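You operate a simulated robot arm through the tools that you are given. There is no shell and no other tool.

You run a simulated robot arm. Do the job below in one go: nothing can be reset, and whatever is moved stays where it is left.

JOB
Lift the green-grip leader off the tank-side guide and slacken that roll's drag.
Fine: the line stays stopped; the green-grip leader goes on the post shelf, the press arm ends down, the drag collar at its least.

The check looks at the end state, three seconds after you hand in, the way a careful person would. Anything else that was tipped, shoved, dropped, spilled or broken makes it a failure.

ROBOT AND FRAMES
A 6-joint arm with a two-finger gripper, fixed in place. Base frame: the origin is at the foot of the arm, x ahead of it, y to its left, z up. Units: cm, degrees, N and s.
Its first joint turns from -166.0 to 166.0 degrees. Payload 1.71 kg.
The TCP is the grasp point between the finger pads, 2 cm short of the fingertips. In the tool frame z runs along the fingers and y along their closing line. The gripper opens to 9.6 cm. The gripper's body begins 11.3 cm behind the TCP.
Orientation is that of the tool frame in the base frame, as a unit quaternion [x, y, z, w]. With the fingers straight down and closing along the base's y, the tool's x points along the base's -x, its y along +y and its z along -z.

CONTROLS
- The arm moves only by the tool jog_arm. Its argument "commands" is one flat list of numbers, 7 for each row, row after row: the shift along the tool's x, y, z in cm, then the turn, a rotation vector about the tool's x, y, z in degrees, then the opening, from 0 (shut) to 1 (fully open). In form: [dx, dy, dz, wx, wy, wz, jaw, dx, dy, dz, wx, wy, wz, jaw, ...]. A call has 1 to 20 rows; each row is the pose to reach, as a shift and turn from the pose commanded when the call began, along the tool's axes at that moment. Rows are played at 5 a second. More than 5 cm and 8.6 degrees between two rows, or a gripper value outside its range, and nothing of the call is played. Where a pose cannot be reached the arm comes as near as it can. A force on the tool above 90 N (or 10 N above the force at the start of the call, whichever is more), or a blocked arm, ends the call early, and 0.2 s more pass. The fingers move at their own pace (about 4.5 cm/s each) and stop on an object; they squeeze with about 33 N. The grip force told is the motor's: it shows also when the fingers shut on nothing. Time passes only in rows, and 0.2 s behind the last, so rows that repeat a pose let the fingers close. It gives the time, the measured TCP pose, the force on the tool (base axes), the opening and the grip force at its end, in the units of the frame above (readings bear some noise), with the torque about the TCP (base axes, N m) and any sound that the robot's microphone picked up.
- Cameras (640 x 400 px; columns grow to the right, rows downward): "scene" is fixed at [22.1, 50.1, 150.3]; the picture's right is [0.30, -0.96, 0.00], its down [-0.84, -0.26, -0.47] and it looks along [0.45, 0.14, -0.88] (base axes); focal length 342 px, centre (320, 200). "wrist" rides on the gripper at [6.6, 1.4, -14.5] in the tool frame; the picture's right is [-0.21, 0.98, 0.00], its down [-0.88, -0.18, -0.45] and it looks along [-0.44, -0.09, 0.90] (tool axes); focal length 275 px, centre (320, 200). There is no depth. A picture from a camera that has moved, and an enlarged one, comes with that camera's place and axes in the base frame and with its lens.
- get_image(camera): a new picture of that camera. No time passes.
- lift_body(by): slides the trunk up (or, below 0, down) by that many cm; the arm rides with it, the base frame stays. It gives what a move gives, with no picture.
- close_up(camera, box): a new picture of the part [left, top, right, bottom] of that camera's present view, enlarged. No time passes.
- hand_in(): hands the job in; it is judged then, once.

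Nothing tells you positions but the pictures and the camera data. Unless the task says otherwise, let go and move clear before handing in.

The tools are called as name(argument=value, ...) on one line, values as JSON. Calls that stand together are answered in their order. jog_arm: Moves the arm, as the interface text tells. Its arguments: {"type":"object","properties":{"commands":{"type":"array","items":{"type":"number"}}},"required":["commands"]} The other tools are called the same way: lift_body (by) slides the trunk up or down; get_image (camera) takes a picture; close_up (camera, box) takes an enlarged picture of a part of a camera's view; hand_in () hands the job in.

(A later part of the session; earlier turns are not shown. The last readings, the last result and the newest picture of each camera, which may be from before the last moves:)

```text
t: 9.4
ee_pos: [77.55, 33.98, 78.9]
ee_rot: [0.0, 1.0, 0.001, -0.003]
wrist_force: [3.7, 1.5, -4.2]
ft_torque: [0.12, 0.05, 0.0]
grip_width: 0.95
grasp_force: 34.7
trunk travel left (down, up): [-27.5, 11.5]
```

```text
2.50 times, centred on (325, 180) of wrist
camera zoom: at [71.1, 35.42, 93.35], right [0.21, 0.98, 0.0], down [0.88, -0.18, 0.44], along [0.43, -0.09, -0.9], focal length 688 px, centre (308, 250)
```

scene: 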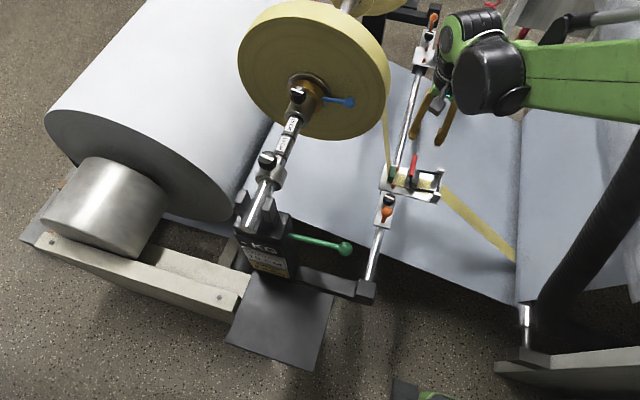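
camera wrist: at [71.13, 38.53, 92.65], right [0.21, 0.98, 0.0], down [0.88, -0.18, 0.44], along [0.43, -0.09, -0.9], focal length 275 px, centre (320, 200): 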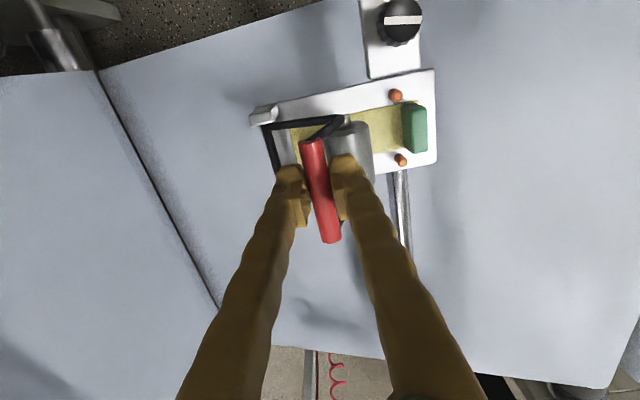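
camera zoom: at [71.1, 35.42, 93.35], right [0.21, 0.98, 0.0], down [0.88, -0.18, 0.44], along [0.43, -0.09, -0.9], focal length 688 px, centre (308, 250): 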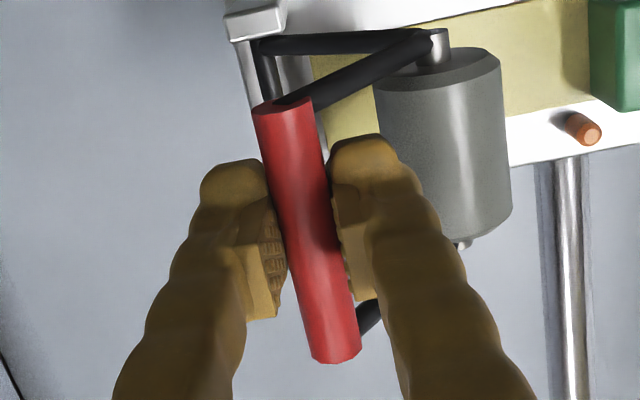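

jog_arm(commands=[0, -0.78, 0, 0, 0, 0, 0, 0, -1.56, 0.03, 0, 0, 0, 0, 0, -2.34, 0.14, 0, 0, 0, 0, 0, -3.11, 0.31, 0, 0, 0, 0])

close_up(camera="scene", box=[410, 110, 510, 210])

close_up(camera="wrist", box=[230, 100, 420, 260])

```text
t: 10.4
ee_pos: [77.53, 30.92, 78.66]
ee_rot: [0.0, 1.0, 0.0, -0.002]
wrist_force: [-0.4, 4.1, -1.5]
ft_torque: [0.14, 0.3, -0.04]
grip_width: 0.91
grasp_force: 35.3
trunk travel left (down, up): [-27.5, 11.5]
```

```text
4.00 times, centred on (460, 160) of scene
camera zoom: at [22.1, 50.1, 150.3], right [0.3, -0.96, 0.0], down [-0.84, -0.26, -0.47], along [0.45, 0.14, -0.88], focal length 1368 px, centre (-240, 360)
```

zoom: 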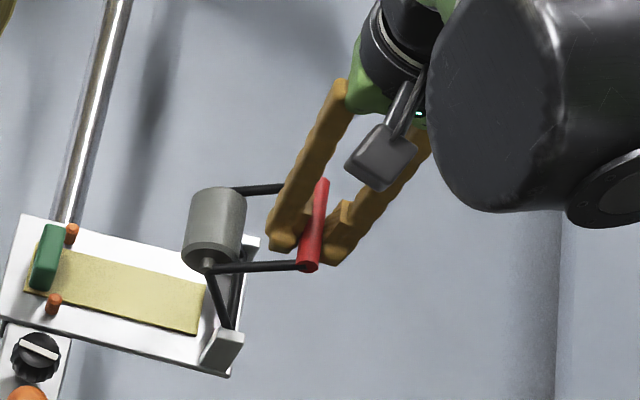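

```text
2.50 times, centred on (325, 180) of wrist
camera zoom: at [71.07, 32.36, 93.1], right [0.21, 0.98, 0.0], down [0.88, -0.18, 0.44], along [0.43, -0.09, -0.9], focal length 688 px, centre (308, 250)
```

zoom: 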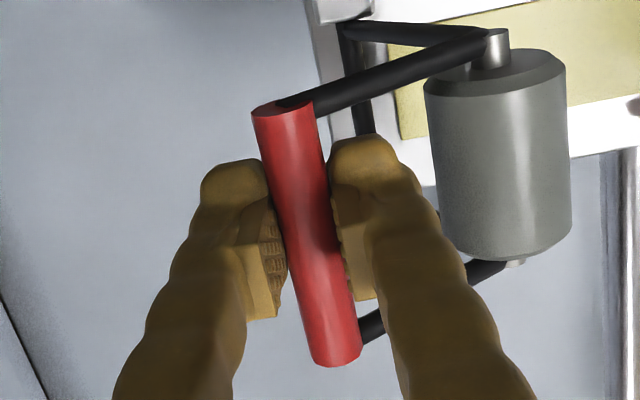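

jog_arm(commands=[0, -0.82, 0.26, 0, 0, 0, 0, 0, -1.54, 0.56, 0, 0, 0, 0, 0, -2.24, 0.92, 0, 0, 0, 0])

close_up(camera="scene", box=[410, 110, 510, 210])

close_up(camera="wrist", box=[230, 100, 420, 260])

```text
t: 11.2
ee_pos: [77.47, 29.34, 77.72]
ee_rot: [-0.004, 1.0, 0.002, -0.001]
wrist_force: [3.7, 79.3, 28.3]
ft_torque: [0.18, -0.34, -0.17]
grip_width: 1.5
grasp_force: 34.7
trunk travel left (down, up): [-27.5, 11.5]
```

```text
4.00 times, centred on (460, 160) of scene
camera zoom: at [22.1, 50.1, 150.3], right [0.3, -0.96, 0.0], down [-0.84, -0.26, -0.47], along [0.45, 0.14, -0.88], focal length 1368 px, centre (-240, 360)
```

zoom: 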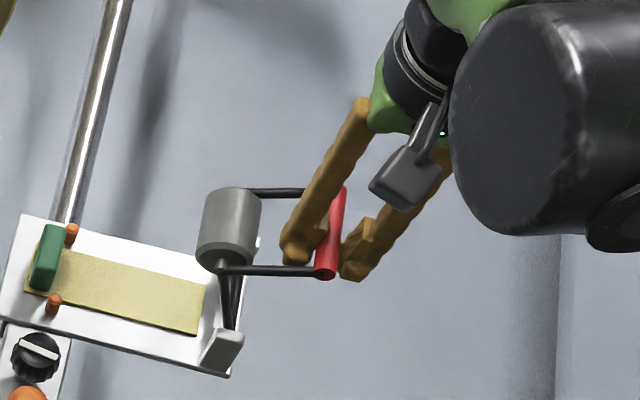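

```text
2.50 times, centred on (325, 180) of wrist
camera zoom: at [70.86, 30.78, 92.25], right [0.2, 0.98, 0.0], down [0.88, -0.18, 0.44], along [0.43, -0.09, -0.9], focal length 688 px, centre (308, 250)
```

zoom: 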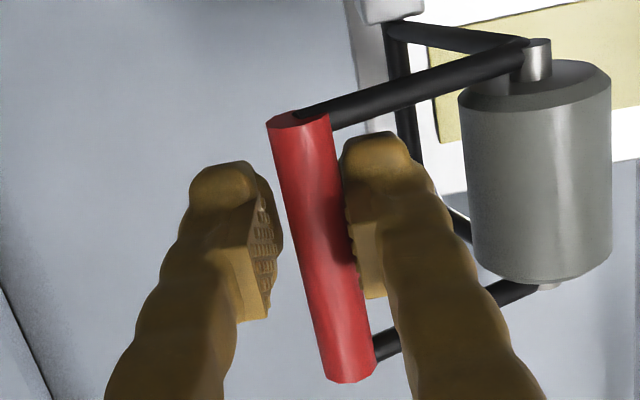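

I've reached the arm's upper stop. I'll relax the push and open a little, keeping the handle caged, to see if the press arm stays up.

jog_arm(commands=[0, 0.6, -0.2, 0, 0, 0, 0.1, 0, 1.2, -0.3, 0, 0, 0, 0.26, 0, 1.2, -0.3, 0, 0, 0, 0.26])

close_up(camera="scene", box=[410, 110, 510, 210])

close_up(camera="wrist", box=[230, 100, 420, 260])

```text
t: 12.0
ee_pos: [77.68, 29.69, 78.04]
ee_rot: [0.001, 1.0, 0.0, -0.001]
wrist_force: [0.2, -0.9, 0.8]
ft_torque: [-0.03, 0.0, -0.02]
grip_width: 2.52
grasp_force: 0.1
trunk travel left (down, up): [-27.5, 11.5]
```

```text
4.00 times, centred on (460, 160) of scene
camera zoom: at [22.1, 50.1, 150.3], right [0.3, -0.96, 0.0], down [-0.84, -0.26, -0.47], along [0.45, 0.14, -0.88], focal length 1368 px, centre (-240, 360)
```

zoom: 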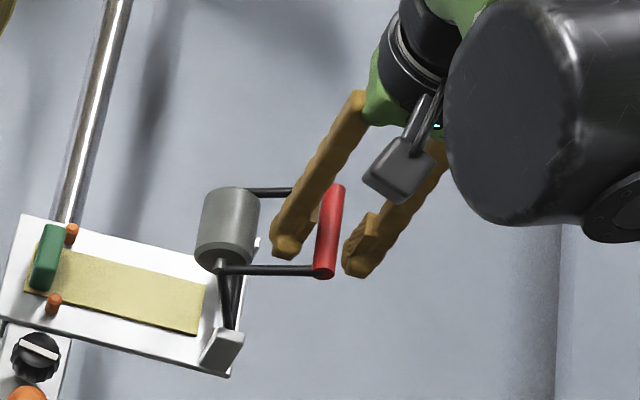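

```text
2.50 times, centred on (325, 180) of wrist
camera zoom: at [71.1, 31.19, 92.47], right [0.21, 0.98, 0.0], down [0.88, -0.19, 0.44], along [0.43, -0.09, -0.9], focal length 688 px, centre (308, 250)
```

zoom: 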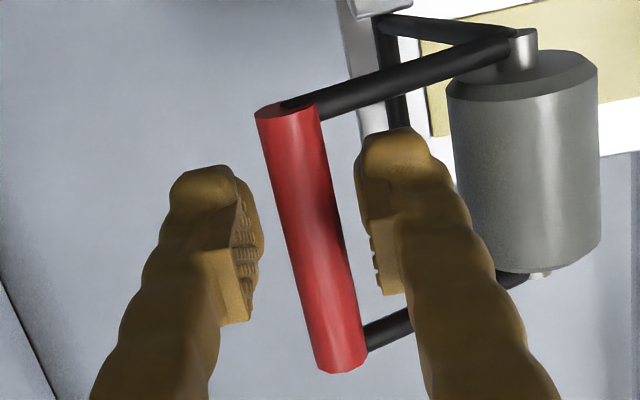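

The press arm stays up by itself. I'll rise out and move over the green grip, tilting slightly to keep the wrist away from the roll.

jog_arm(commands=[0, 0, -4, 0, 0, 0, 0.26, 0, 0, -8, 0, 0, 0, 0.3, 0, 2, -11, 0, 0, 0, 0.4, 0, 6, -11, -2, 0, 0, 0.45, 0, 10, -11, -4, 0, 0, 0.45, 0, 13, -11, -6, 0, 0, 0.45, 0, 15, -11, -6, 0, 0, 0.45])

get_image(camera="wrist")

close_up(camera="wrist", box=[260, 70, 420, 190])

get_image(camera="scene")

close_up(camera="scene", box=[360, 140, 470, 220])

```text
t: 13.6
ee_pos: [77.62, 44.95, 88.96]
ee_rot: [0.0, 0.999, 0.053, -0.001]
wrist_force: [0.0, 0.3, 0.7]
ft_torque: [0.02, -0.04, 0.01]
grip_width: 4.34
grasp_force: 0.1
trunk travel left (down, up): [-27.5, 11.5]
```

```text
taken
camera wrist: at [71.13, 44.82, 103.45], right [0.21, 0.97, 0.1], down [0.88, -0.23, 0.42], along [0.43, 0.0, -0.9], focal length 275 px, centre (320, 200)
```

wrist: 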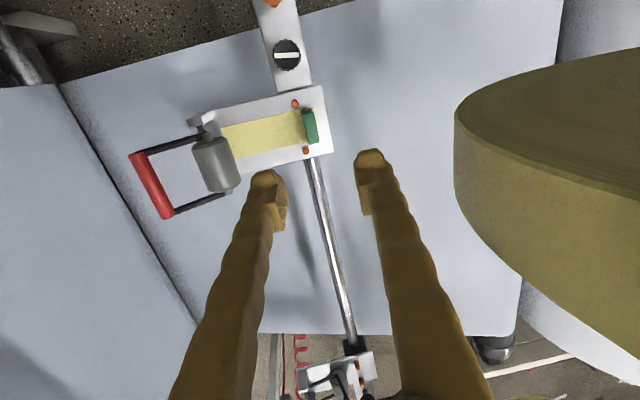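

```text
3.33 times, centred on (340, 130) of wrist
camera zoom: at [71.13, 44.82, 103.45], right [0.21, 0.97, 0.1], down [0.88, -0.23, 0.42], along [0.43, 0.0, -0.9], focal length 918 px, centre (253, 433)
```

zoom: 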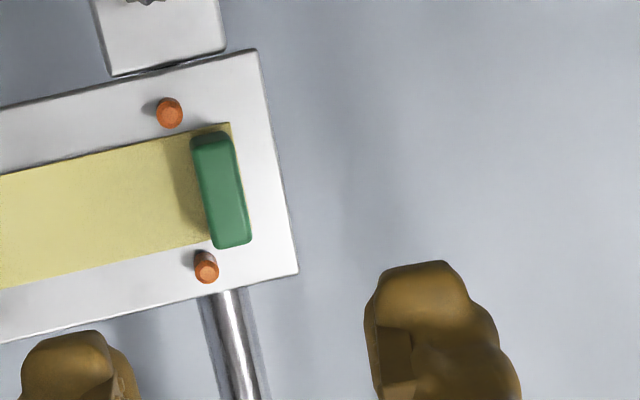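

```text
taken
```

scene: 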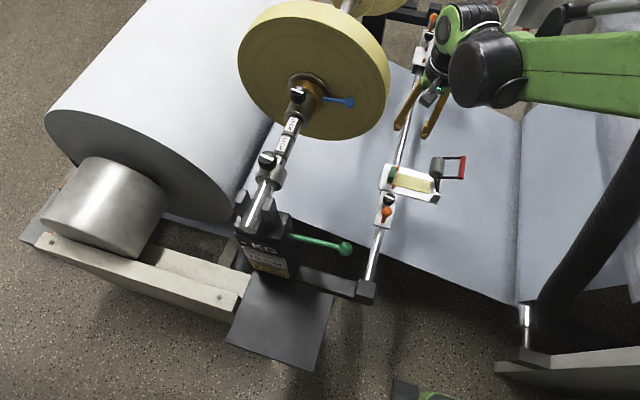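

```text
5.00 times, centred on (415, 180) of scene
camera zoom: at [22.1, 50.1, 150.3], right [0.3, -0.96, 0.0], down [-0.84, -0.26, -0.47], along [0.45, 0.14, -0.88], focal length 1710 px, centre (-155, 300)
```

zoom: 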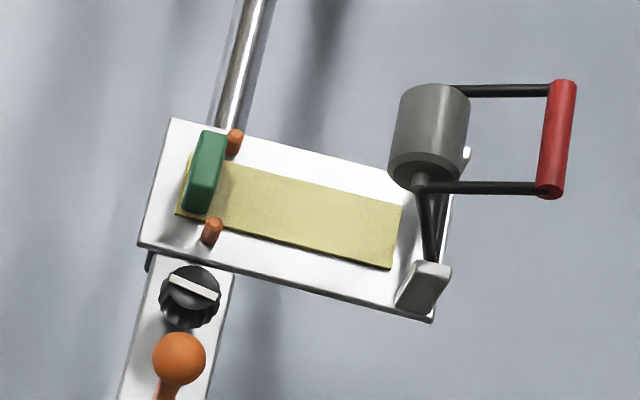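

The leader strip now shows clearly: grip top at about (77.95, 45.95, 68.2), plate at z≈65.7, and a strip reaching back to y≈34.5. I'll level the roll angle and instead pitch the tool 25° so the wrist stays in front of the roll.

jog_arm(commands=[-0.15, 0.28, 2, 3, 0, 0, 0.45, -0.3, 0.57, 4.08, 6, 0, 0, 0.45])

jog_arm(commands=[0, 0, 0, 0, -8, 0, 0.45, 0, 0, 0, 0, -16, 0, 0.45, 0, 0, 0, 0, -24, 0, 0.45, 0, 0, 0, 0, -25, 0, 0.45])

get_image(camera="wrist")

get_image(camera="scene")

close_up(camera="wrist", box=[240, 50, 400, 190])

```text
t: 14.2
ee_pos: [78.0, 45.92, 85.0]
ee_rot: [0.0, 1.0, -0.001, -0.001]
wrist_force: [-0.1, -0.2, -0.5]
ft_torque: [0.03, -0.01, 0.0]
grip_width: 4.31
grasp_force: 0.1
trunk travel left (down, up): [-27.5, 11.5]
```

```text
t: 15.2
ee_pos: [77.82, 45.89, 85.02]
ee_rot: [-0.001, 0.976, 0.0, 0.216]
wrist_force: [-1.1, -0.3, -0.8]
ft_torque: [0.04, 0.0, -0.04]
grip_width: 4.33
grasp_force: 0.0
trunk travel left (down, up): [-27.5, 11.5]
```

```text
taken
camera wrist: at [65.8, 47.31, 95.34], right [0.19, 0.98, 0.09], down [0.61, -0.18, 0.77], along [0.77, -0.09, -0.63], focal length 275 px, centre (320, 200)
```

wrist: 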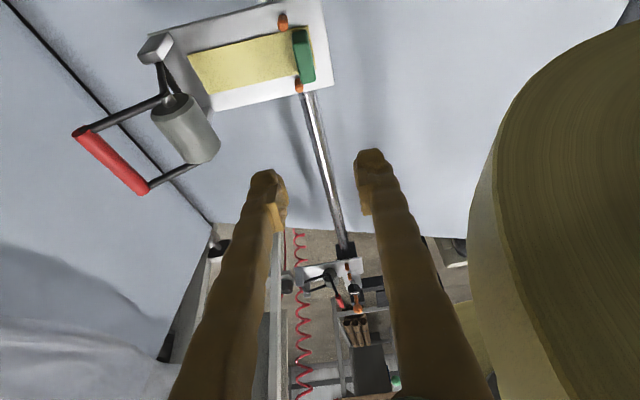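

```text
taken
```

scene: 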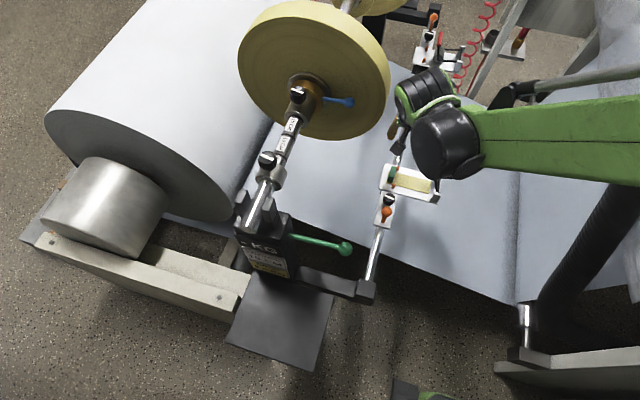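

```text
2.86 times, centred on (320, 120) of wrist
camera zoom: at [65.8, 47.31, 95.34], right [0.19, 0.98, 0.09], down [0.61, -0.18, 0.77], along [0.77, -0.09, -0.63], focal length 786 px, centre (320, 429)
```

zoom: 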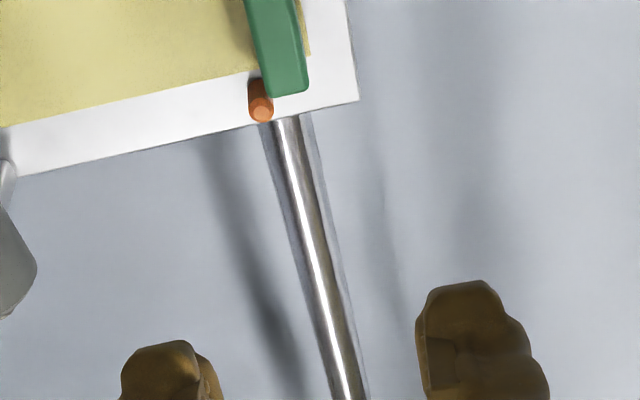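

jog_arm(commands=[1.84, 0, 3.66, 0, 0, 0, 0.45, 3.7, 0, 7.3, 0, 0, 0, 0.45, 5.5, 0.03, 10.95, 0, 0, 0, 0.45])

get_image(camera="wrist")

get_image(camera="scene")

```text
t: 16.0
ee_pos: [77.46, 45.91, 72.8]
ee_rot: [0.0, 0.977, 0.0, 0.215]
wrist_force: [-0.9, -0.7, -0.1]
ft_torque: [0.02, 0.0, 0.0]
grip_width: 4.32
grasp_force: 0.0
trunk travel left (down, up): [-27.5, 11.5]
```

```text
taken
camera wrist: at [65.46, 47.37, 83.06], right [0.19, 0.98, 0.09], down [0.61, -0.18, 0.77], along [0.77, -0.09, -0.63], focal length 275 px, centre (320, 200)
```

wrist: 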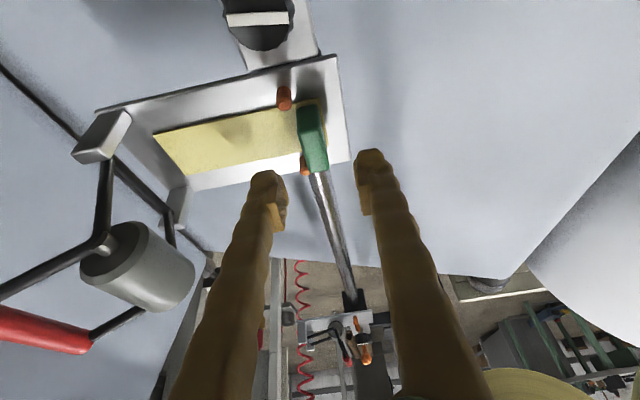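

```text
taken
```

scene: 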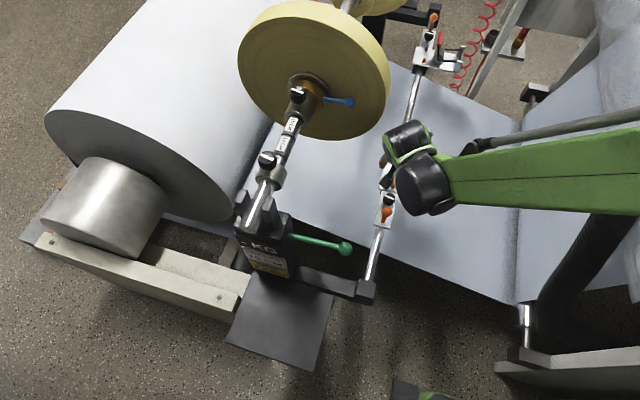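

jog_arm(commands=[1.3, -0.03, 1.73, 0, 0, 0, 0.45, 2.55, -0.05, 3.45, 0, 0, 0, 0.45, 2.55, -0.05, 3.45, 0, 0, 0, 0.45])

get_image(camera="wrist")

close_up(camera="wrist", box=[230, 110, 410, 260])

```text
t: 16.8
ee_pos: [76.69, 45.93, 68.59]
ee_rot: [0.0, 0.977, 0.001, 0.215]
wrist_force: [-0.9, -0.5, -0.1]
ft_torque: [-0.04, -0.01, -0.03]
grip_width: 4.33
grasp_force: 0.1
trunk travel left (down, up): [-27.5, 11.5]
```

```text
taken
camera wrist: at [64.65, 47.28, 78.82], right [0.19, 0.98, 0.09], down [0.61, -0.18, 0.77], along [0.77, -0.09, -0.63], focal length 275 px, centre (320, 200)
```

wrist: 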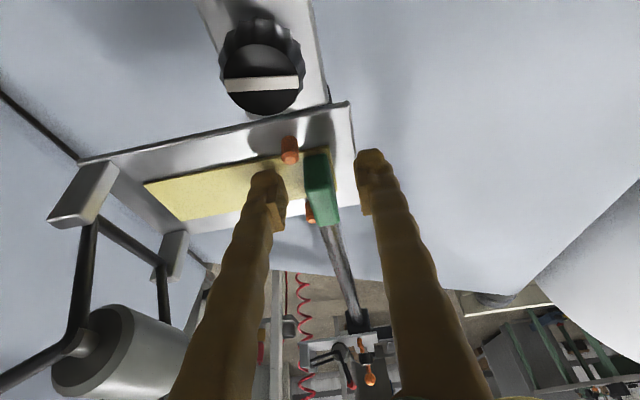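

```text
2.67 times, centred on (320, 185) of wrist
camera zoom: at [64.65, 47.28, 78.82], right [0.19, 0.98, 0.09], down [0.61, -0.18, 0.77], along [0.77, -0.09, -0.63], focal length 734 px, centre (320, 240)
```

zoom: 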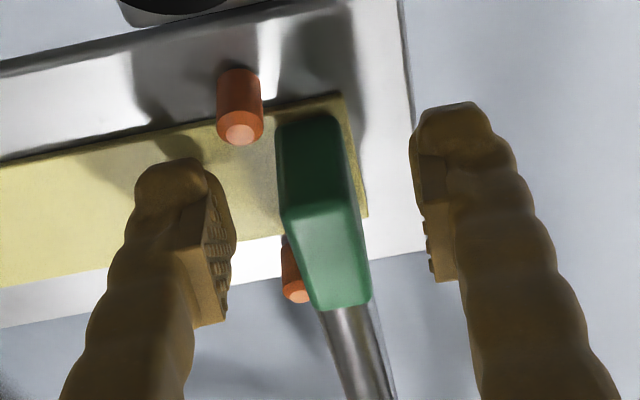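

The fingers straddle the green grip cleanly, so I'll close.

jog_arm(commands=[0, 0, 0, 0, 0, 0, 0, 0, 0, 0, 0, 0, 0, 0, 0, 0, 0, 0, 0, 0, 0, 0, 0, 0, 0, 0, 0, 0])

close_up(camera="wrist", box=[230, 110, 410, 260])

```text
t: 17.8
ee_pos: [76.74, 45.79, 68.55]
ee_rot: [-0.001, 0.977, 0.0, 0.215]
wrist_force: [-0.1, 0.8, 0.4]
ft_torque: [0.02, 0.02, 0.0]
grip_width: 1.44
grasp_force: 33.0
trunk travel left (down, up): [-27.5, 11.5]
```

```text
2.67 times, centred on (320, 185) of wrist
camera zoom: at [64.66, 47.25, 78.86], right [0.19, 0.98, 0.09], down [0.61, -0.18, 0.77], along [0.77, -0.09, -0.63], focal length 734 px, centre (320, 240)
```

zoom: 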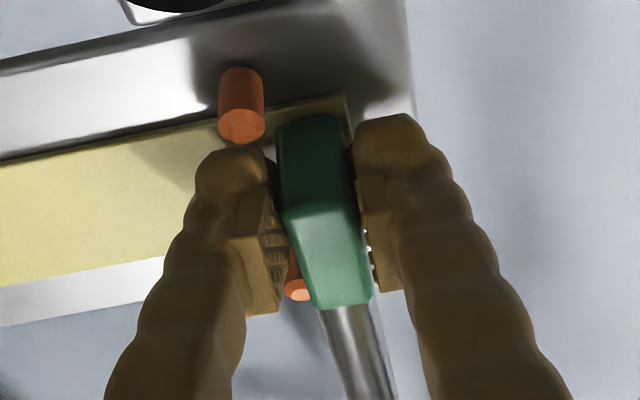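

jog_arm(commands=[-0.21, 0, -0.454, 0, 0, 0, 0, -0.42, 0, -0.908, 0, 0, 0, 0, -0.42, 0, -0.908, 0, 0, 0, 0])

get_image(camera="wrist")

close_up(camera="scene", box=[360, 100, 500, 240])

```text
t: 18.6
ee_pos: [76.63, 45.81, 69.67]
ee_rot: [0.0, 0.976, 0.0, 0.216]
wrist_force: [0.2, -0.3, -0.6]
ft_torque: [0.01, -0.01, 0.01]
grip_width: 1.4
grasp_force: 32.9
trunk travel left (down, up): [-27.5, 11.5]
```

```text
taken
camera wrist: at [64.66, 47.25, 79.89], right [0.19, 0.98, 0.09], down [0.61, -0.18, 0.77], along [0.77, -0.09, -0.63], focal length 275 px, centre (320, 200)
```

wrist: 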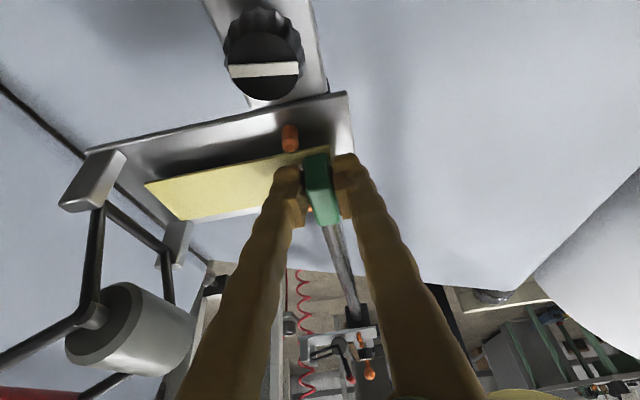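

```text
2.86 times, centred on (430, 170) of scene
camera zoom: at [22.1, 50.1, 150.3], right [0.3, -0.96, 0.0], down [-0.84, -0.26, -0.47], along [0.45, 0.14, -0.88], focal length 977 px, centre (6, 286)
```

zoom: 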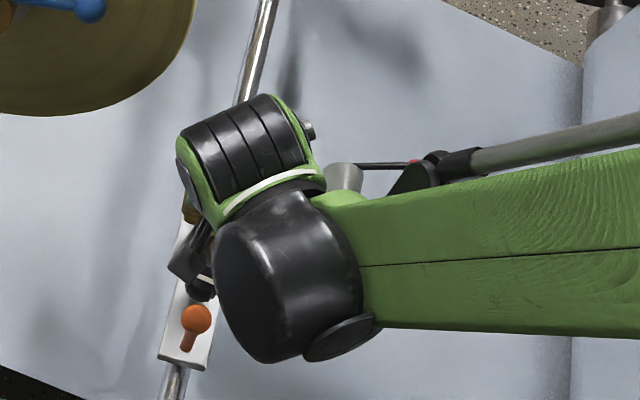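

The leader came up rigidly with the grip. I'll slide it +y out from under the raised roller, then up and back.

jog_arm(commands=[-0.126, 1.2, -0.272, 0, 0, 0, 0, -0.336, 2.5, -0.726, 0, 0, 0, 0, -0.756, 3.8, -1.634, 0, 0, 0, 0, -1.344, 5, -2.906, 0, 0, 0, 0, -1.158, 5, -6.078, 0, 0, 0, 0, 0.516, 4, -9.608, 0, 0, 0, 0])

get_image(camera="wrist")

get_image(camera="scene")

```text
t: 20.0
ee_pos: [72.15, 49.63, 78.04]
ee_rot: [0.0, 0.977, 0.0, 0.215]
wrist_force: [0.7, -0.3, -0.2]
ft_torque: [0.01, 0.03, 0.0]
grip_width: 1.43
grasp_force: 33.1
trunk travel left (down, up): [-27.5, 11.5]
```

```text
taken
camera wrist: at [60.11, 51.2, 88.41], right [0.19, 0.98, 0.09], down [0.61, -0.18, 0.77], along [0.77, -0.09, -0.63], focal length 275 px, centre (320, 200)
```

wrist: 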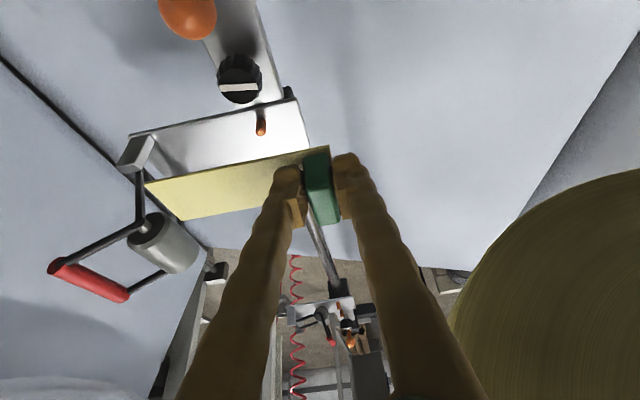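

```text
taken
```

scene: 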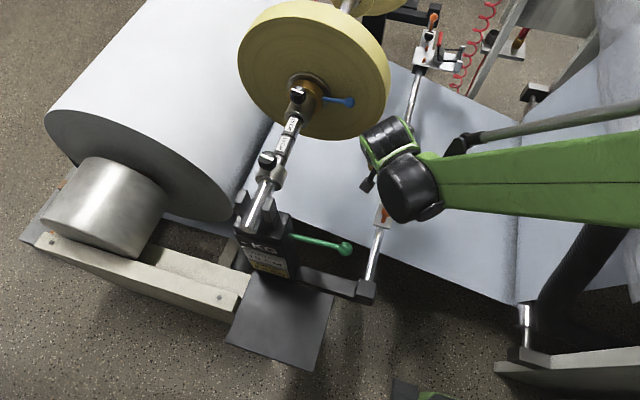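

jog_arm(commands=[1.464, -1, -3.984, 0, 0, 0, 0, 2.802, -2, -8.24, 0, 0, 0, 0, 4.14, -3, -12.497, 0, 0, 0, 0, 5.436, -3.5, -16.844, 0, 0, 0, 0, 6.69, -3.6, -21.282, 0, 0, 0, 0, 6.826, -3.6, -25.754, 0, 0, 0, 0, 8.29, -3, -29.738, 0, 0, 0, 0])

get_image(camera="wrist")

get_image(camera="scene")

```text
t: 21.6
ee_pos: [52.06, 46.71, 101.6]
ee_rot: [-0.001, 0.977, 0.001, 0.215]
wrist_force: [0.5, 0.4, 0.0]
ft_torque: [0.0, 0.05, -0.02]
grip_width: 1.42
grasp_force: 33.1
trunk travel left (down, up): [-27.5, 11.5]
```

```text
taken
camera wrist: at [40.12, 48.13, 111.96], right [0.19, 0.98, 0.09], down [0.61, -0.18, 0.77], along [0.77, -0.09, -0.63], focal length 275 px, centre (320, 200)
```

wrist: 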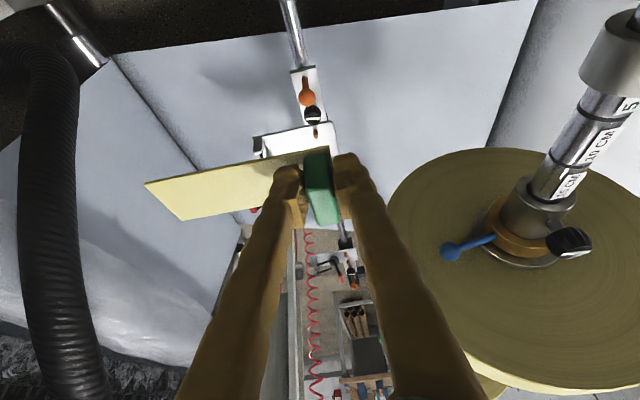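

```text
taken
```

scene: 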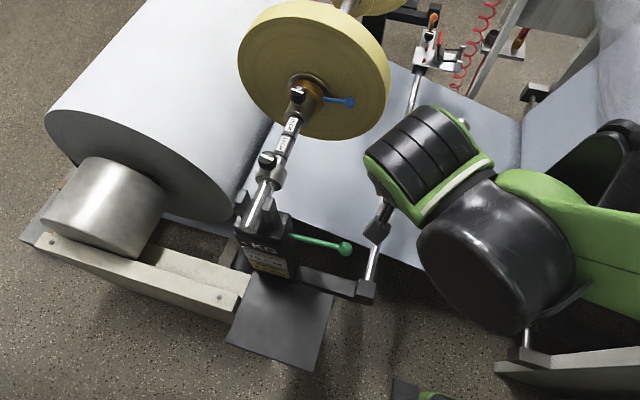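

jog_arm(commands=[3.388, 1, -1.016, 0, 0, 0, 0, 6.776, 2.5, -2.032, 0, 0, 0, 0, 10.164, 4.5, -3.048, 0, 0, 0, 0, 13.098, 7.5, -3.854, 0, 0, 0, 0, 15.578, 11, -4.45, 0, 0, 0, 0, 18.058, 14.5, -5.046, 0, 0, 0, 0, 19.672, 17.5, -5.131, 0, 0, 0, 0])

get_image(camera="wrist")

get_image(camera="scene")

```text
t: 23.2
ee_pos: [32.32, 64.29, 98.18]
ee_rot: [0.0, 0.976, 0.0, 0.216]
wrist_force: [-0.2, 0.2, -0.4]
ft_torque: [0.05, -0.01, -0.01]
grip_width: 1.44
grasp_force: 32.9
trunk travel left (down, up): [-27.5, 11.5]
```

```text
taken
camera wrist: at [20.21, 65.79, 108.42], right [0.19, 0.98, 0.09], down [0.61, -0.18, 0.77], along [0.77, -0.09, -0.63], focal length 275 px, centre (320, 200)
```

wrist: 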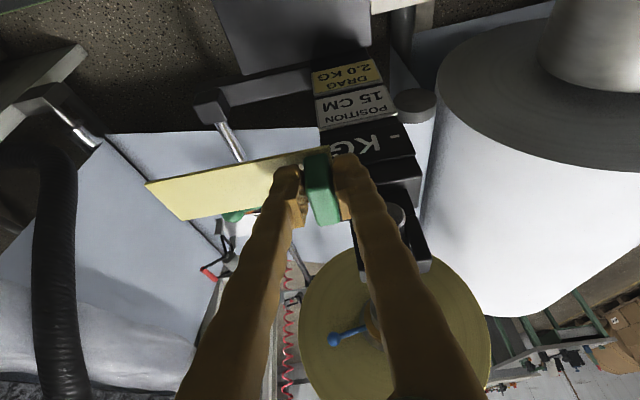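

```text
taken
```

scene: 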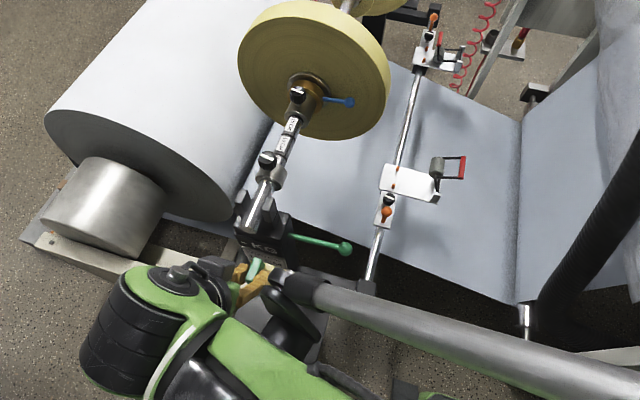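

The shelf is visible below with its far edge at x≈41, y from 52 to about 73, and z≈62. I'll lower part way and re-measure its height.

jog_arm(commands=[2.19, 0.6, 3.94, 0, 0, 0, 0, 4.38, 1.2, 7.87, 0, 0, 0, 0, 6.57, 1.8, 11.81, 0, 0, 0, 0, 8.766, 2.4, 15.747, 0, 0, 0, 0])

get_image(camera="wrist")

get_image(camera="scene")

```text
t: 24.2
ee_pos: [30.95, 66.69, 80.08]
ee_rot: [0.0, 0.976, 0.001, 0.216]
wrist_force: [-0.6, 0.2, -0.4]
ft_torque: [0.04, 0.01, 0.01]
grip_width: 1.42
grasp_force: 33.1
trunk travel left (down, up): [-27.5, 11.5]
```

```text
taken
camera wrist: at [18.88, 68.16, 90.34], right [0.19, 0.98, 0.09], down [0.61, -0.19, 0.77], along [0.77, -0.09, -0.63], focal length 275 px, centre (320, 200)
```

wrist: 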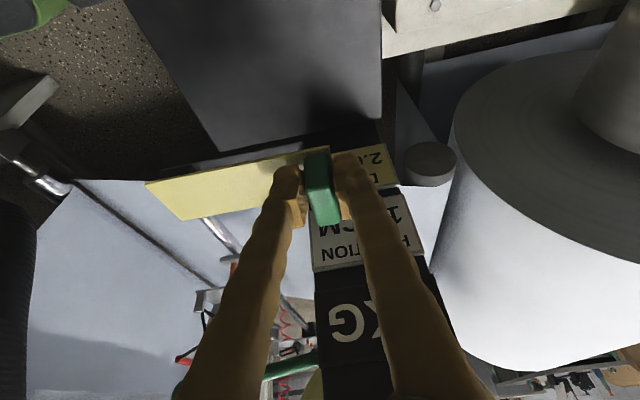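

```text
taken
```

scene: 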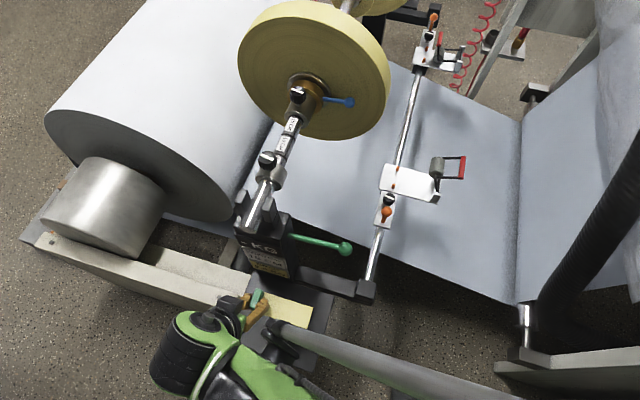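

jog_arm(commands=[1.69, 0, 3.62, 0, 0, 0, 0, 3.37, 0, 7.24, 0, 0, 0, 0, 5.06, 0, 10.86, 0, 0, 0, 0])

get_image(camera="wrist")

close_up(camera="scene", box=[200, 240, 380, 400])

```text
t: 25.0
ee_pos: [30.76, 66.71, 67.96]
ee_rot: [0.0, 0.976, 0.0, 0.216]
wrist_force: [-0.6, -0.3, -0.3]
ft_torque: [-0.04, 0.0, 0.0]
grip_width: 1.38
grasp_force: 32.7
trunk travel left (down, up): [-27.5, 11.5]
```

```text
taken
camera wrist: at [18.75, 68.17, 78.27], right [0.19, 0.98, 0.09], down [0.61, -0.18, 0.77], along [0.77, -0.09, -0.63], focal length 275 px, centre (320, 200)
```

wrist: 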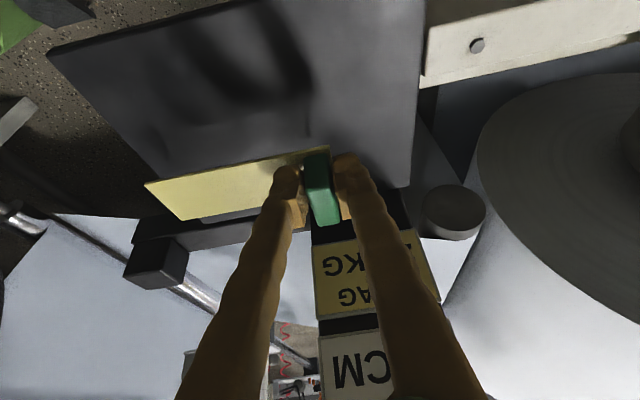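

```text
2.50 times, centred on (290, 320) of scene
camera zoom: at [22.1, 50.1, 150.3], right [0.3, -0.96, 0.0], down [-0.84, -0.26, -0.47], along [0.45, 0.14, -0.88], focal length 855 px, centre (395, -100)
```

zoom: 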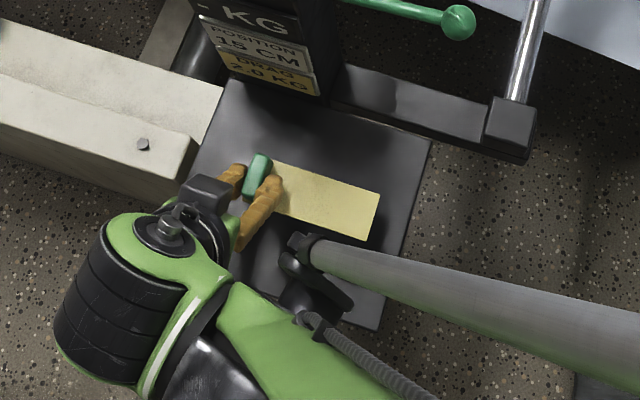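

The shelf surface now measures z≈60. I'll lower to just above contact, then creep.

jog_arm(commands=[0.84, 0, 1.81, 0, 0, 0, 0, 1.6, 0, 3.44, 0, 0, 0, 0, 1.6, 0, 3.44, 0, 0, 0, 0])

jog_arm(commands=[0.105, 0, 0.226, 0, 0, 0, 0, 0.21, 0, 0.45, 0, 0, 0, 0])

get_image(camera="wrist")

```text
t: 25.8
ee_pos: [30.77, 66.8, 64.16]
ee_rot: [0.0, 0.976, 0.0, 0.216]
wrist_force: [0.6, -0.7, 0.2]
ft_torque: [0.0, -0.02, -0.02]
grip_width: 1.44
grasp_force: 33.2
trunk travel left (down, up): [-27.5, 11.5]
```

```text
t: 26.4
ee_pos: [30.75, 66.76, 63.71]
ee_rot: [0.0, 0.977, 0.0, 0.215]
wrist_force: [-0.6, -0.3, -0.5]
ft_torque: [0.02, 0.0, -0.01]
grip_width: 1.43
grasp_force: 33.0
trunk travel left (down, up): [-27.5, 11.5]
```

```text
taken
camera wrist: at [18.71, 68.15, 74.02], right [0.19, 0.98, 0.09], down [0.61, -0.18, 0.77], along [0.77, -0.09, -0.63], focal length 275 px, centre (320, 200)
```

wrist: 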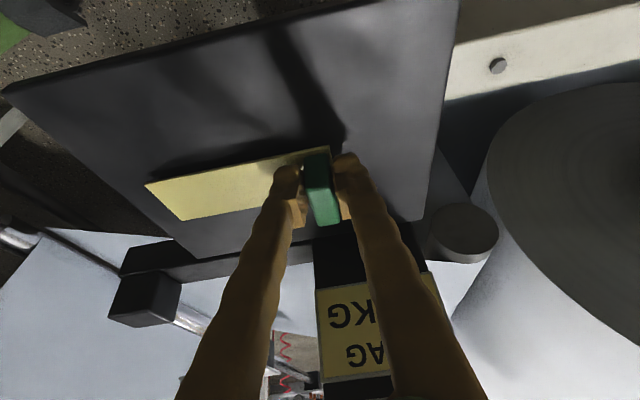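

jog_arm(commands=[0.084, 0, 0.181, 0, 0, 0, 0, 0.168, 0, 0.362, 0, 0, 0, 0])

close_up(camera="wrist", box=[120, 120, 380, 250])

```text
t: 27.0
ee_pos: [30.71, 66.74, 63.26]
ee_rot: [0.0, 0.976, 0.0, 0.216]
wrist_force: [0.0, -0.5, 0.1]
ft_torque: [0.02, 0.01, -0.01]
grip_width: 1.43
grasp_force: 32.6
trunk travel left (down, up): [-27.5, 11.5]
```

```text
2.46 times, centred on (250, 185) of wrist
camera zoom: at [18.68, 68.17, 73.62], right [0.19, 0.98, 0.09], down [0.61, -0.18, 0.77], along [0.77, -0.09, -0.63], focal length 678 px, centre (492, 237)
```

zoom: 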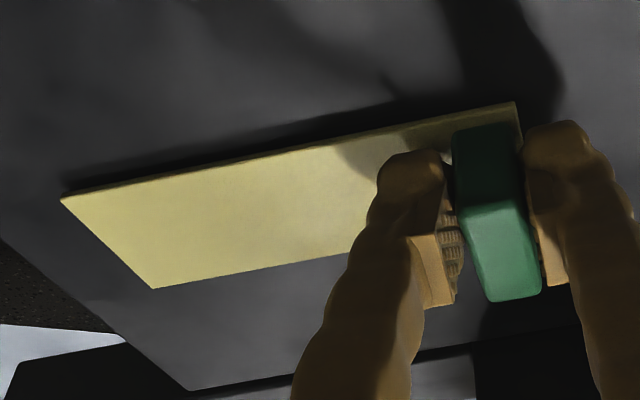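

Small gap remains under the strip; I'll keep creeping down in small steps.

jog_arm(commands=[0.063, 0, 0.136, 0, 0, 0, 0, 0.126, 0, 0.272, 0, 0, 0, 0])

jog_arm(commands=[0.063, 0, 0.136, 0, 0, 0, 0, 0.105, 0, 0.226, 0, 0, 0, 0])

close_up(camera="wrist", box=[120, 120, 380, 250])

```text
t: 27.6
ee_pos: [30.79, 66.74, 62.99]
ee_rot: [0.0, 0.976, -0.001, 0.216]
wrist_force: [-0.3, 0.7, -0.1]
ft_torque: [-0.04, -0.03, -0.01]
grip_width: 1.42
grasp_force: 32.6
trunk travel left (down, up): [-27.5, 11.5]
```

```text
t: 28.2
ee_pos: [30.77, 66.75, 62.92]
ee_rot: [0.0, 0.976, 0.001, 0.216]
wrist_force: [-0.9, 6.4, 29.0]
ft_torque: [0.12, -0.24, 0.04]
grip_width: 1.43
grasp_force: 32.5
trunk travel left (down, up): [-27.5, 11.5]
```

```text
2.46 times, centred on (250, 185) of wrist
camera zoom: at [18.65, 68.11, 73.26], right [0.19, 0.98, 0.09], down [0.61, -0.19, 0.77], along [0.77, -0.09, -0.63], focal length 678 px, centre (492, 237)
```

zoom: 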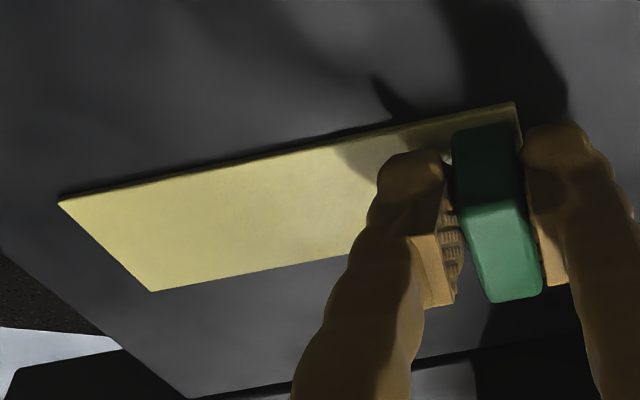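

Contact made at 29 N. I'll ease off slightly, open, and back away along the tool axis.

jog_arm(commands=[-0.05, 0, -0.1, 0, 0, 0, 0, -0.05, 0, -0.1, 0, 0, 0, 0.2, -0.05, 0, -0.1, 0, 0, 0, 0.4, -0.05, 0, -0.1, 0, 0, 0, 0.4, -0.05, 0, -0.1, 0, 0, 0, 0.4])

close_up(camera="wrist", box=[120, 120, 420, 250])

```text
t: 29.4
ee_pos: [30.7, 66.83, 62.88]
ee_rot: [0.0, 0.977, 0.0, 0.215]
wrist_force: [-0.1, 0.6, -0.4]
ft_torque: [0.0, -0.01, 0.01]
grip_width: 3.83
grasp_force: 0.0
trunk travel left (down, up): [-27.5, 11.5]
```

```text
2.13 times, centred on (270, 185) of wrist
camera zoom: at [18.69, 68.15, 73.22], right [0.19, 0.98, 0.09], down [0.61, -0.18, 0.77], along [0.77, -0.09, -0.63], focal length 587 px, centre (427, 232)
```

zoom: 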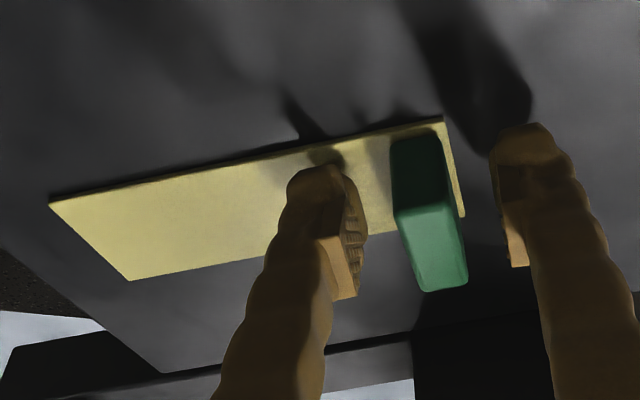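

The leader is resting flat on the shelf. I'll withdraw up and back along the way I came.

jog_arm(commands=[-0.57, 0, -3.59, 0, 0, 0, 0.4, -2.01, -0.2, -7.88, 0, 0, 0, 0.4, -4.04, -0.4, -12.22, 0, 0, 0, 0.4, -6.47, -0.6, -16.26, 0, 0, 0, 0.4, -9.4, -1, -20.19, 0, 0, 0, 0.4, -11.84, -1.5, -24.23, 0, 0, 0, 0.4, -14.19, -2, -28.1, 0, 0, 0, 0.4, -16.33, -2.5, -31.28, 0, 0, 0, 0.4])

get_image(camera="wrist")

get_image(camera="scene")

```text
t: 31.2
ee_pos: [32.31, 64.25, 98.29]
ee_rot: [0.001, 0.976, 0.0, 0.216]
wrist_force: [0.5, 0.4, 0.4]
ft_torque: [-0.01, 0.01, -0.01]
grip_width: 3.84
grasp_force: 0.1
trunk travel left (down, up): [-27.5, 11.5]
```

```text
taken
camera wrist: at [20.32, 65.58, 108.54], right [0.19, 0.98, 0.09], down [0.61, -0.18, 0.77], along [0.77, -0.09, -0.63], focal length 275 px, centre (320, 200)
```

wrist: 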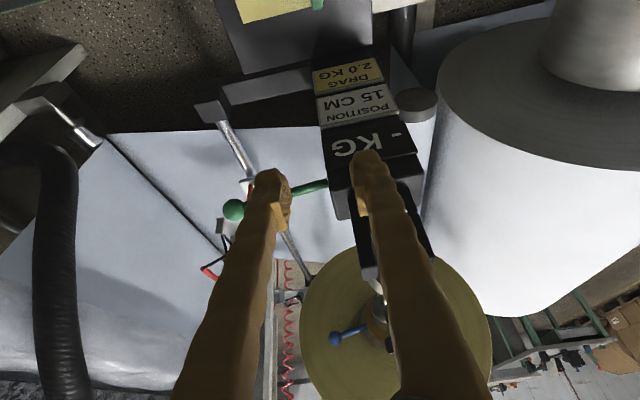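

```text
taken
```

scene: 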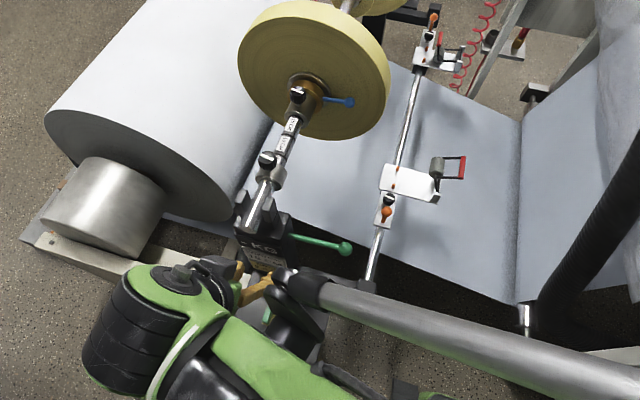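

jog_arm(commands=[-2.44, -3.5, -0.74, 0, 0, 0, 0.4, -5.2, -7, -0.77, 0, 0, 0, 0.4, -8.04, -10.5, 0.22, 0, 0, 0, 0.4, -11.26, -13.5, 1.61, 0, 0, 0, 0.4, -14.9, -15.5, 3.21, 0, 0, 0, 0.4, -19, -17.5, 5.1, 0, 0, 0, 0.4])

get_image(camera="wrist")

close_up(camera="scene", box=[200, 220, 380, 380])

close_up(camera="wrist", box=[420, 160, 640, 300])

```text
t: 32.6
ee_pos: [51.96, 46.66, 101.5]
ee_rot: [0.001, 0.976, -0.001, 0.216]
wrist_force: [-0.3, 0.0, -0.6]
ft_torque: [0.03, 0.01, -0.01]
grip_width: 3.83
grasp_force: 0.1
trunk travel left (down, up): [-27.5, 11.5]
```

```text
taken
camera wrist: at [39.82, 48.04, 111.83], right [0.19, 0.98, 0.09], down [0.61, -0.18, 0.77], along [0.77, -0.09, -0.63], focal length 275 px, centre (320, 200)
```

wrist: 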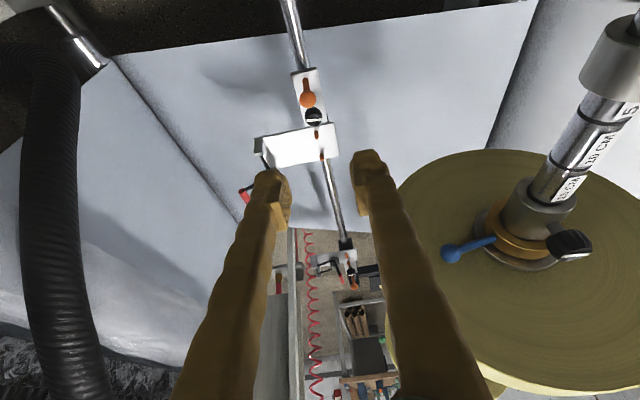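

```text
2.50 times, centred on (290, 300) of scene
camera zoom: at [22.1, 50.1, 150.3], right [0.3, -0.96, 0.0], down [-0.84, -0.26, -0.47], along [0.45, 0.14, -0.88], focal length 855 px, centre (395, -50)
```

zoom: 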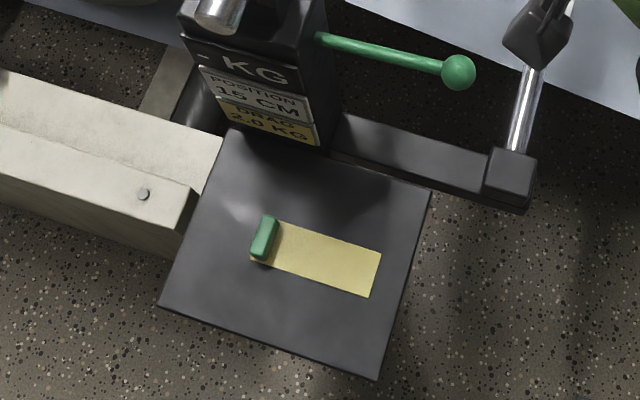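

```text
2.86 times, centred on (530, 230) of wrist
camera zoom: at [39.82, 48.04, 111.83], right [0.19, 0.98, 0.09], down [0.61, -0.18, 0.77], along [0.77, -0.09, -0.63], focal length 786 px, centre (-280, 114)
```

zoom: 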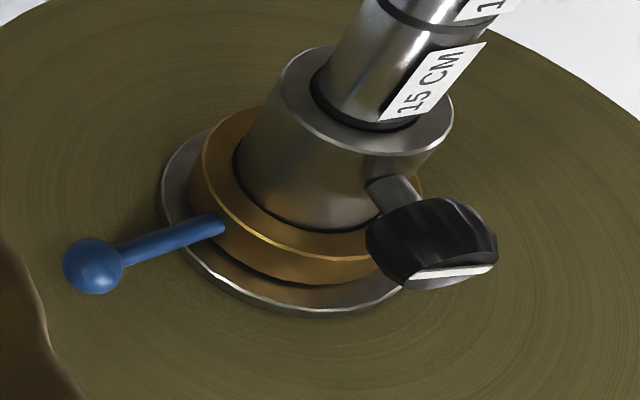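

The leader rests well inside the shelf edges. Next is the press arm: I'll go back above its raised handle with the tool vertical.

jog_arm(commands=[-2.83, -2.4, 2.58, 0, 3.57, 0, 0.4, -5.66, -4.8, 5.15, 0, 7.14, 0, 0.4, -8.49, -7.2, 7.73, 0, 10.7, 0, 0.4, -11.3, -9.6, 10.3, 0, 14.3, 0, 0.4, -14.1, -12, 12.9, 0, 17.9, 0, 0.4, -17, -14.4, 15.45, 0, 21.4, 0, 0.35, -19.8, -16.8, 18.03, 0, 25, 0, 0.3])

get_image(camera="wrist")

get_image(camera="scene")

```text
t: 34.2
ee_pos: [77.29, 29.9, 93.5]
ee_rot: [0.001, 1.0, 0.0, -0.002]
wrist_force: [-0.2, -1.0, -0.6]
ft_torque: [-0.02, -0.02, 0.01]
grip_width: 2.86
grasp_force: 0.0
trunk travel left (down, up): [-27.5, 11.5]
```

```text
taken
camera wrist: at [70.82, 31.33, 107.94], right [0.21, 0.98, 0.0], down [0.88, -0.18, 0.44], along [0.43, -0.09, -0.9], focal length 275 px, centre (320, 200)
```

wrist: 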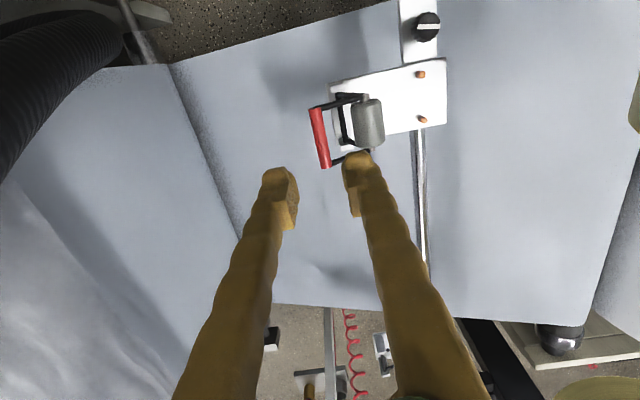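

```text
taken
```

scene: 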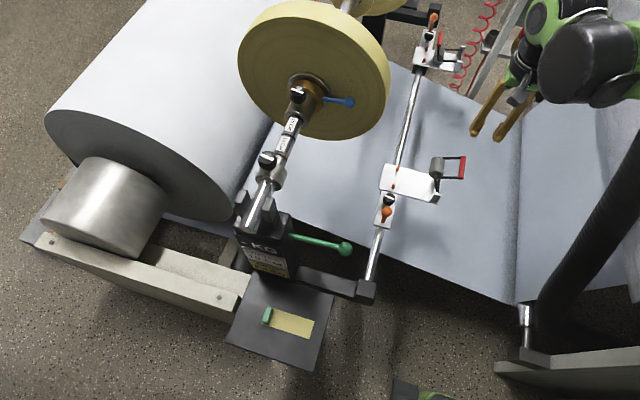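

jog_arm(commands=[-0.2, 0, 4, 0, 0, 0, 0.3, -0.4, 0, 8, 0, 0, 0, 0.3, -0.5, 0, 12, 0, 0, 0, 0.3, -0.5, 0, 15.6, 0, 0, 0, 0.3, -0.5, 0, 15.6, 0, 0, 0, 0.3])

close_up(camera="wrist", box=[230, 100, 420, 260])

close_up(camera="scene", box=[410, 110, 510, 210])

```text
t: 35.4
ee_pos: [77.66, 29.88, 77.89]
ee_rot: [0.0, 1.0, 0.0, -0.001]
wrist_force: [-0.6, -0.4, -0.1]
ft_torque: [-0.02, -0.01, 0.0]
grip_width: 2.88
grasp_force: 0.0
trunk travel left (down, up): [-27.5, 11.5]
```

```text
2.50 times, centred on (325, 180) of wrist
camera zoom: at [71.17, 31.32, 92.31], right [0.21, 0.98, 0.0], down [0.88, -0.18, 0.44], along [0.43, -0.09, -0.9], focal length 688 px, centre (308, 250)
```

zoom: 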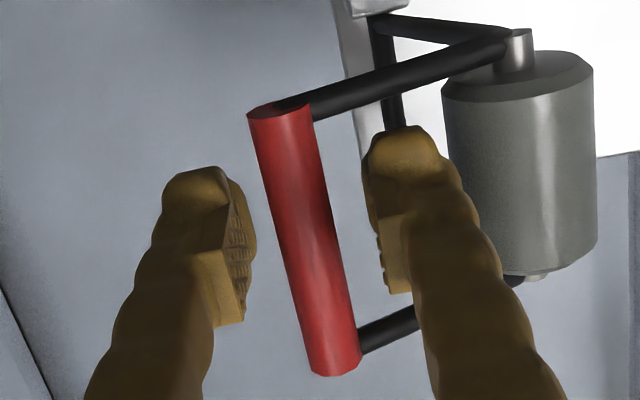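

```text
4.00 times, centred on (460, 160) of scene
camera zoom: at [22.1, 50.1, 150.3], right [0.3, -0.96, 0.0], down [-0.84, -0.26, -0.47], along [0.45, 0.14, -0.88], focal length 1368 px, centre (-240, 360)
```

zoom: 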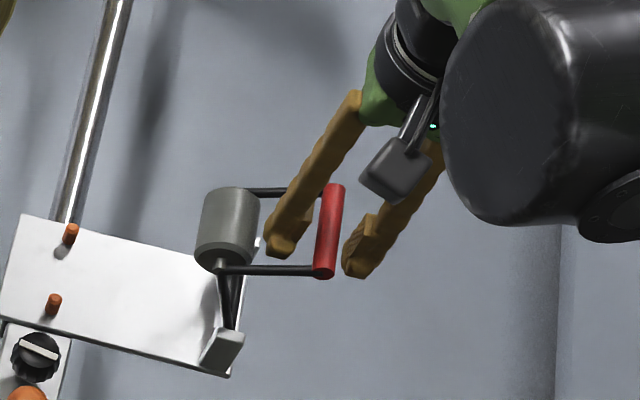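

Handle is between the fingers. I'll close, then swing the arm down along the refined arc (hinge y 33.7, z 69.7, radius 9.1).

jog_arm(commands=[0, 0, 0, 0, 0, 0, 0, 0, 0, 0, 0, 0, 0, 0, 0, 0, 0, 0, 0, 0, 0, 0, 0, 0, 0, 0, 0, 0])

```text
t: 36.4
ee_pos: [77.71, 30.02, 77.97]
ee_rot: [0.0, 1.0, 0.0, 0.0]
wrist_force: [-1.6, 1.2, -1.8]
ft_torque: [-0.01, -0.02, -0.02]
grip_width: 0.87
grasp_force: 34.4
trunk travel left (down, up): [-27.5, 11.5]
```

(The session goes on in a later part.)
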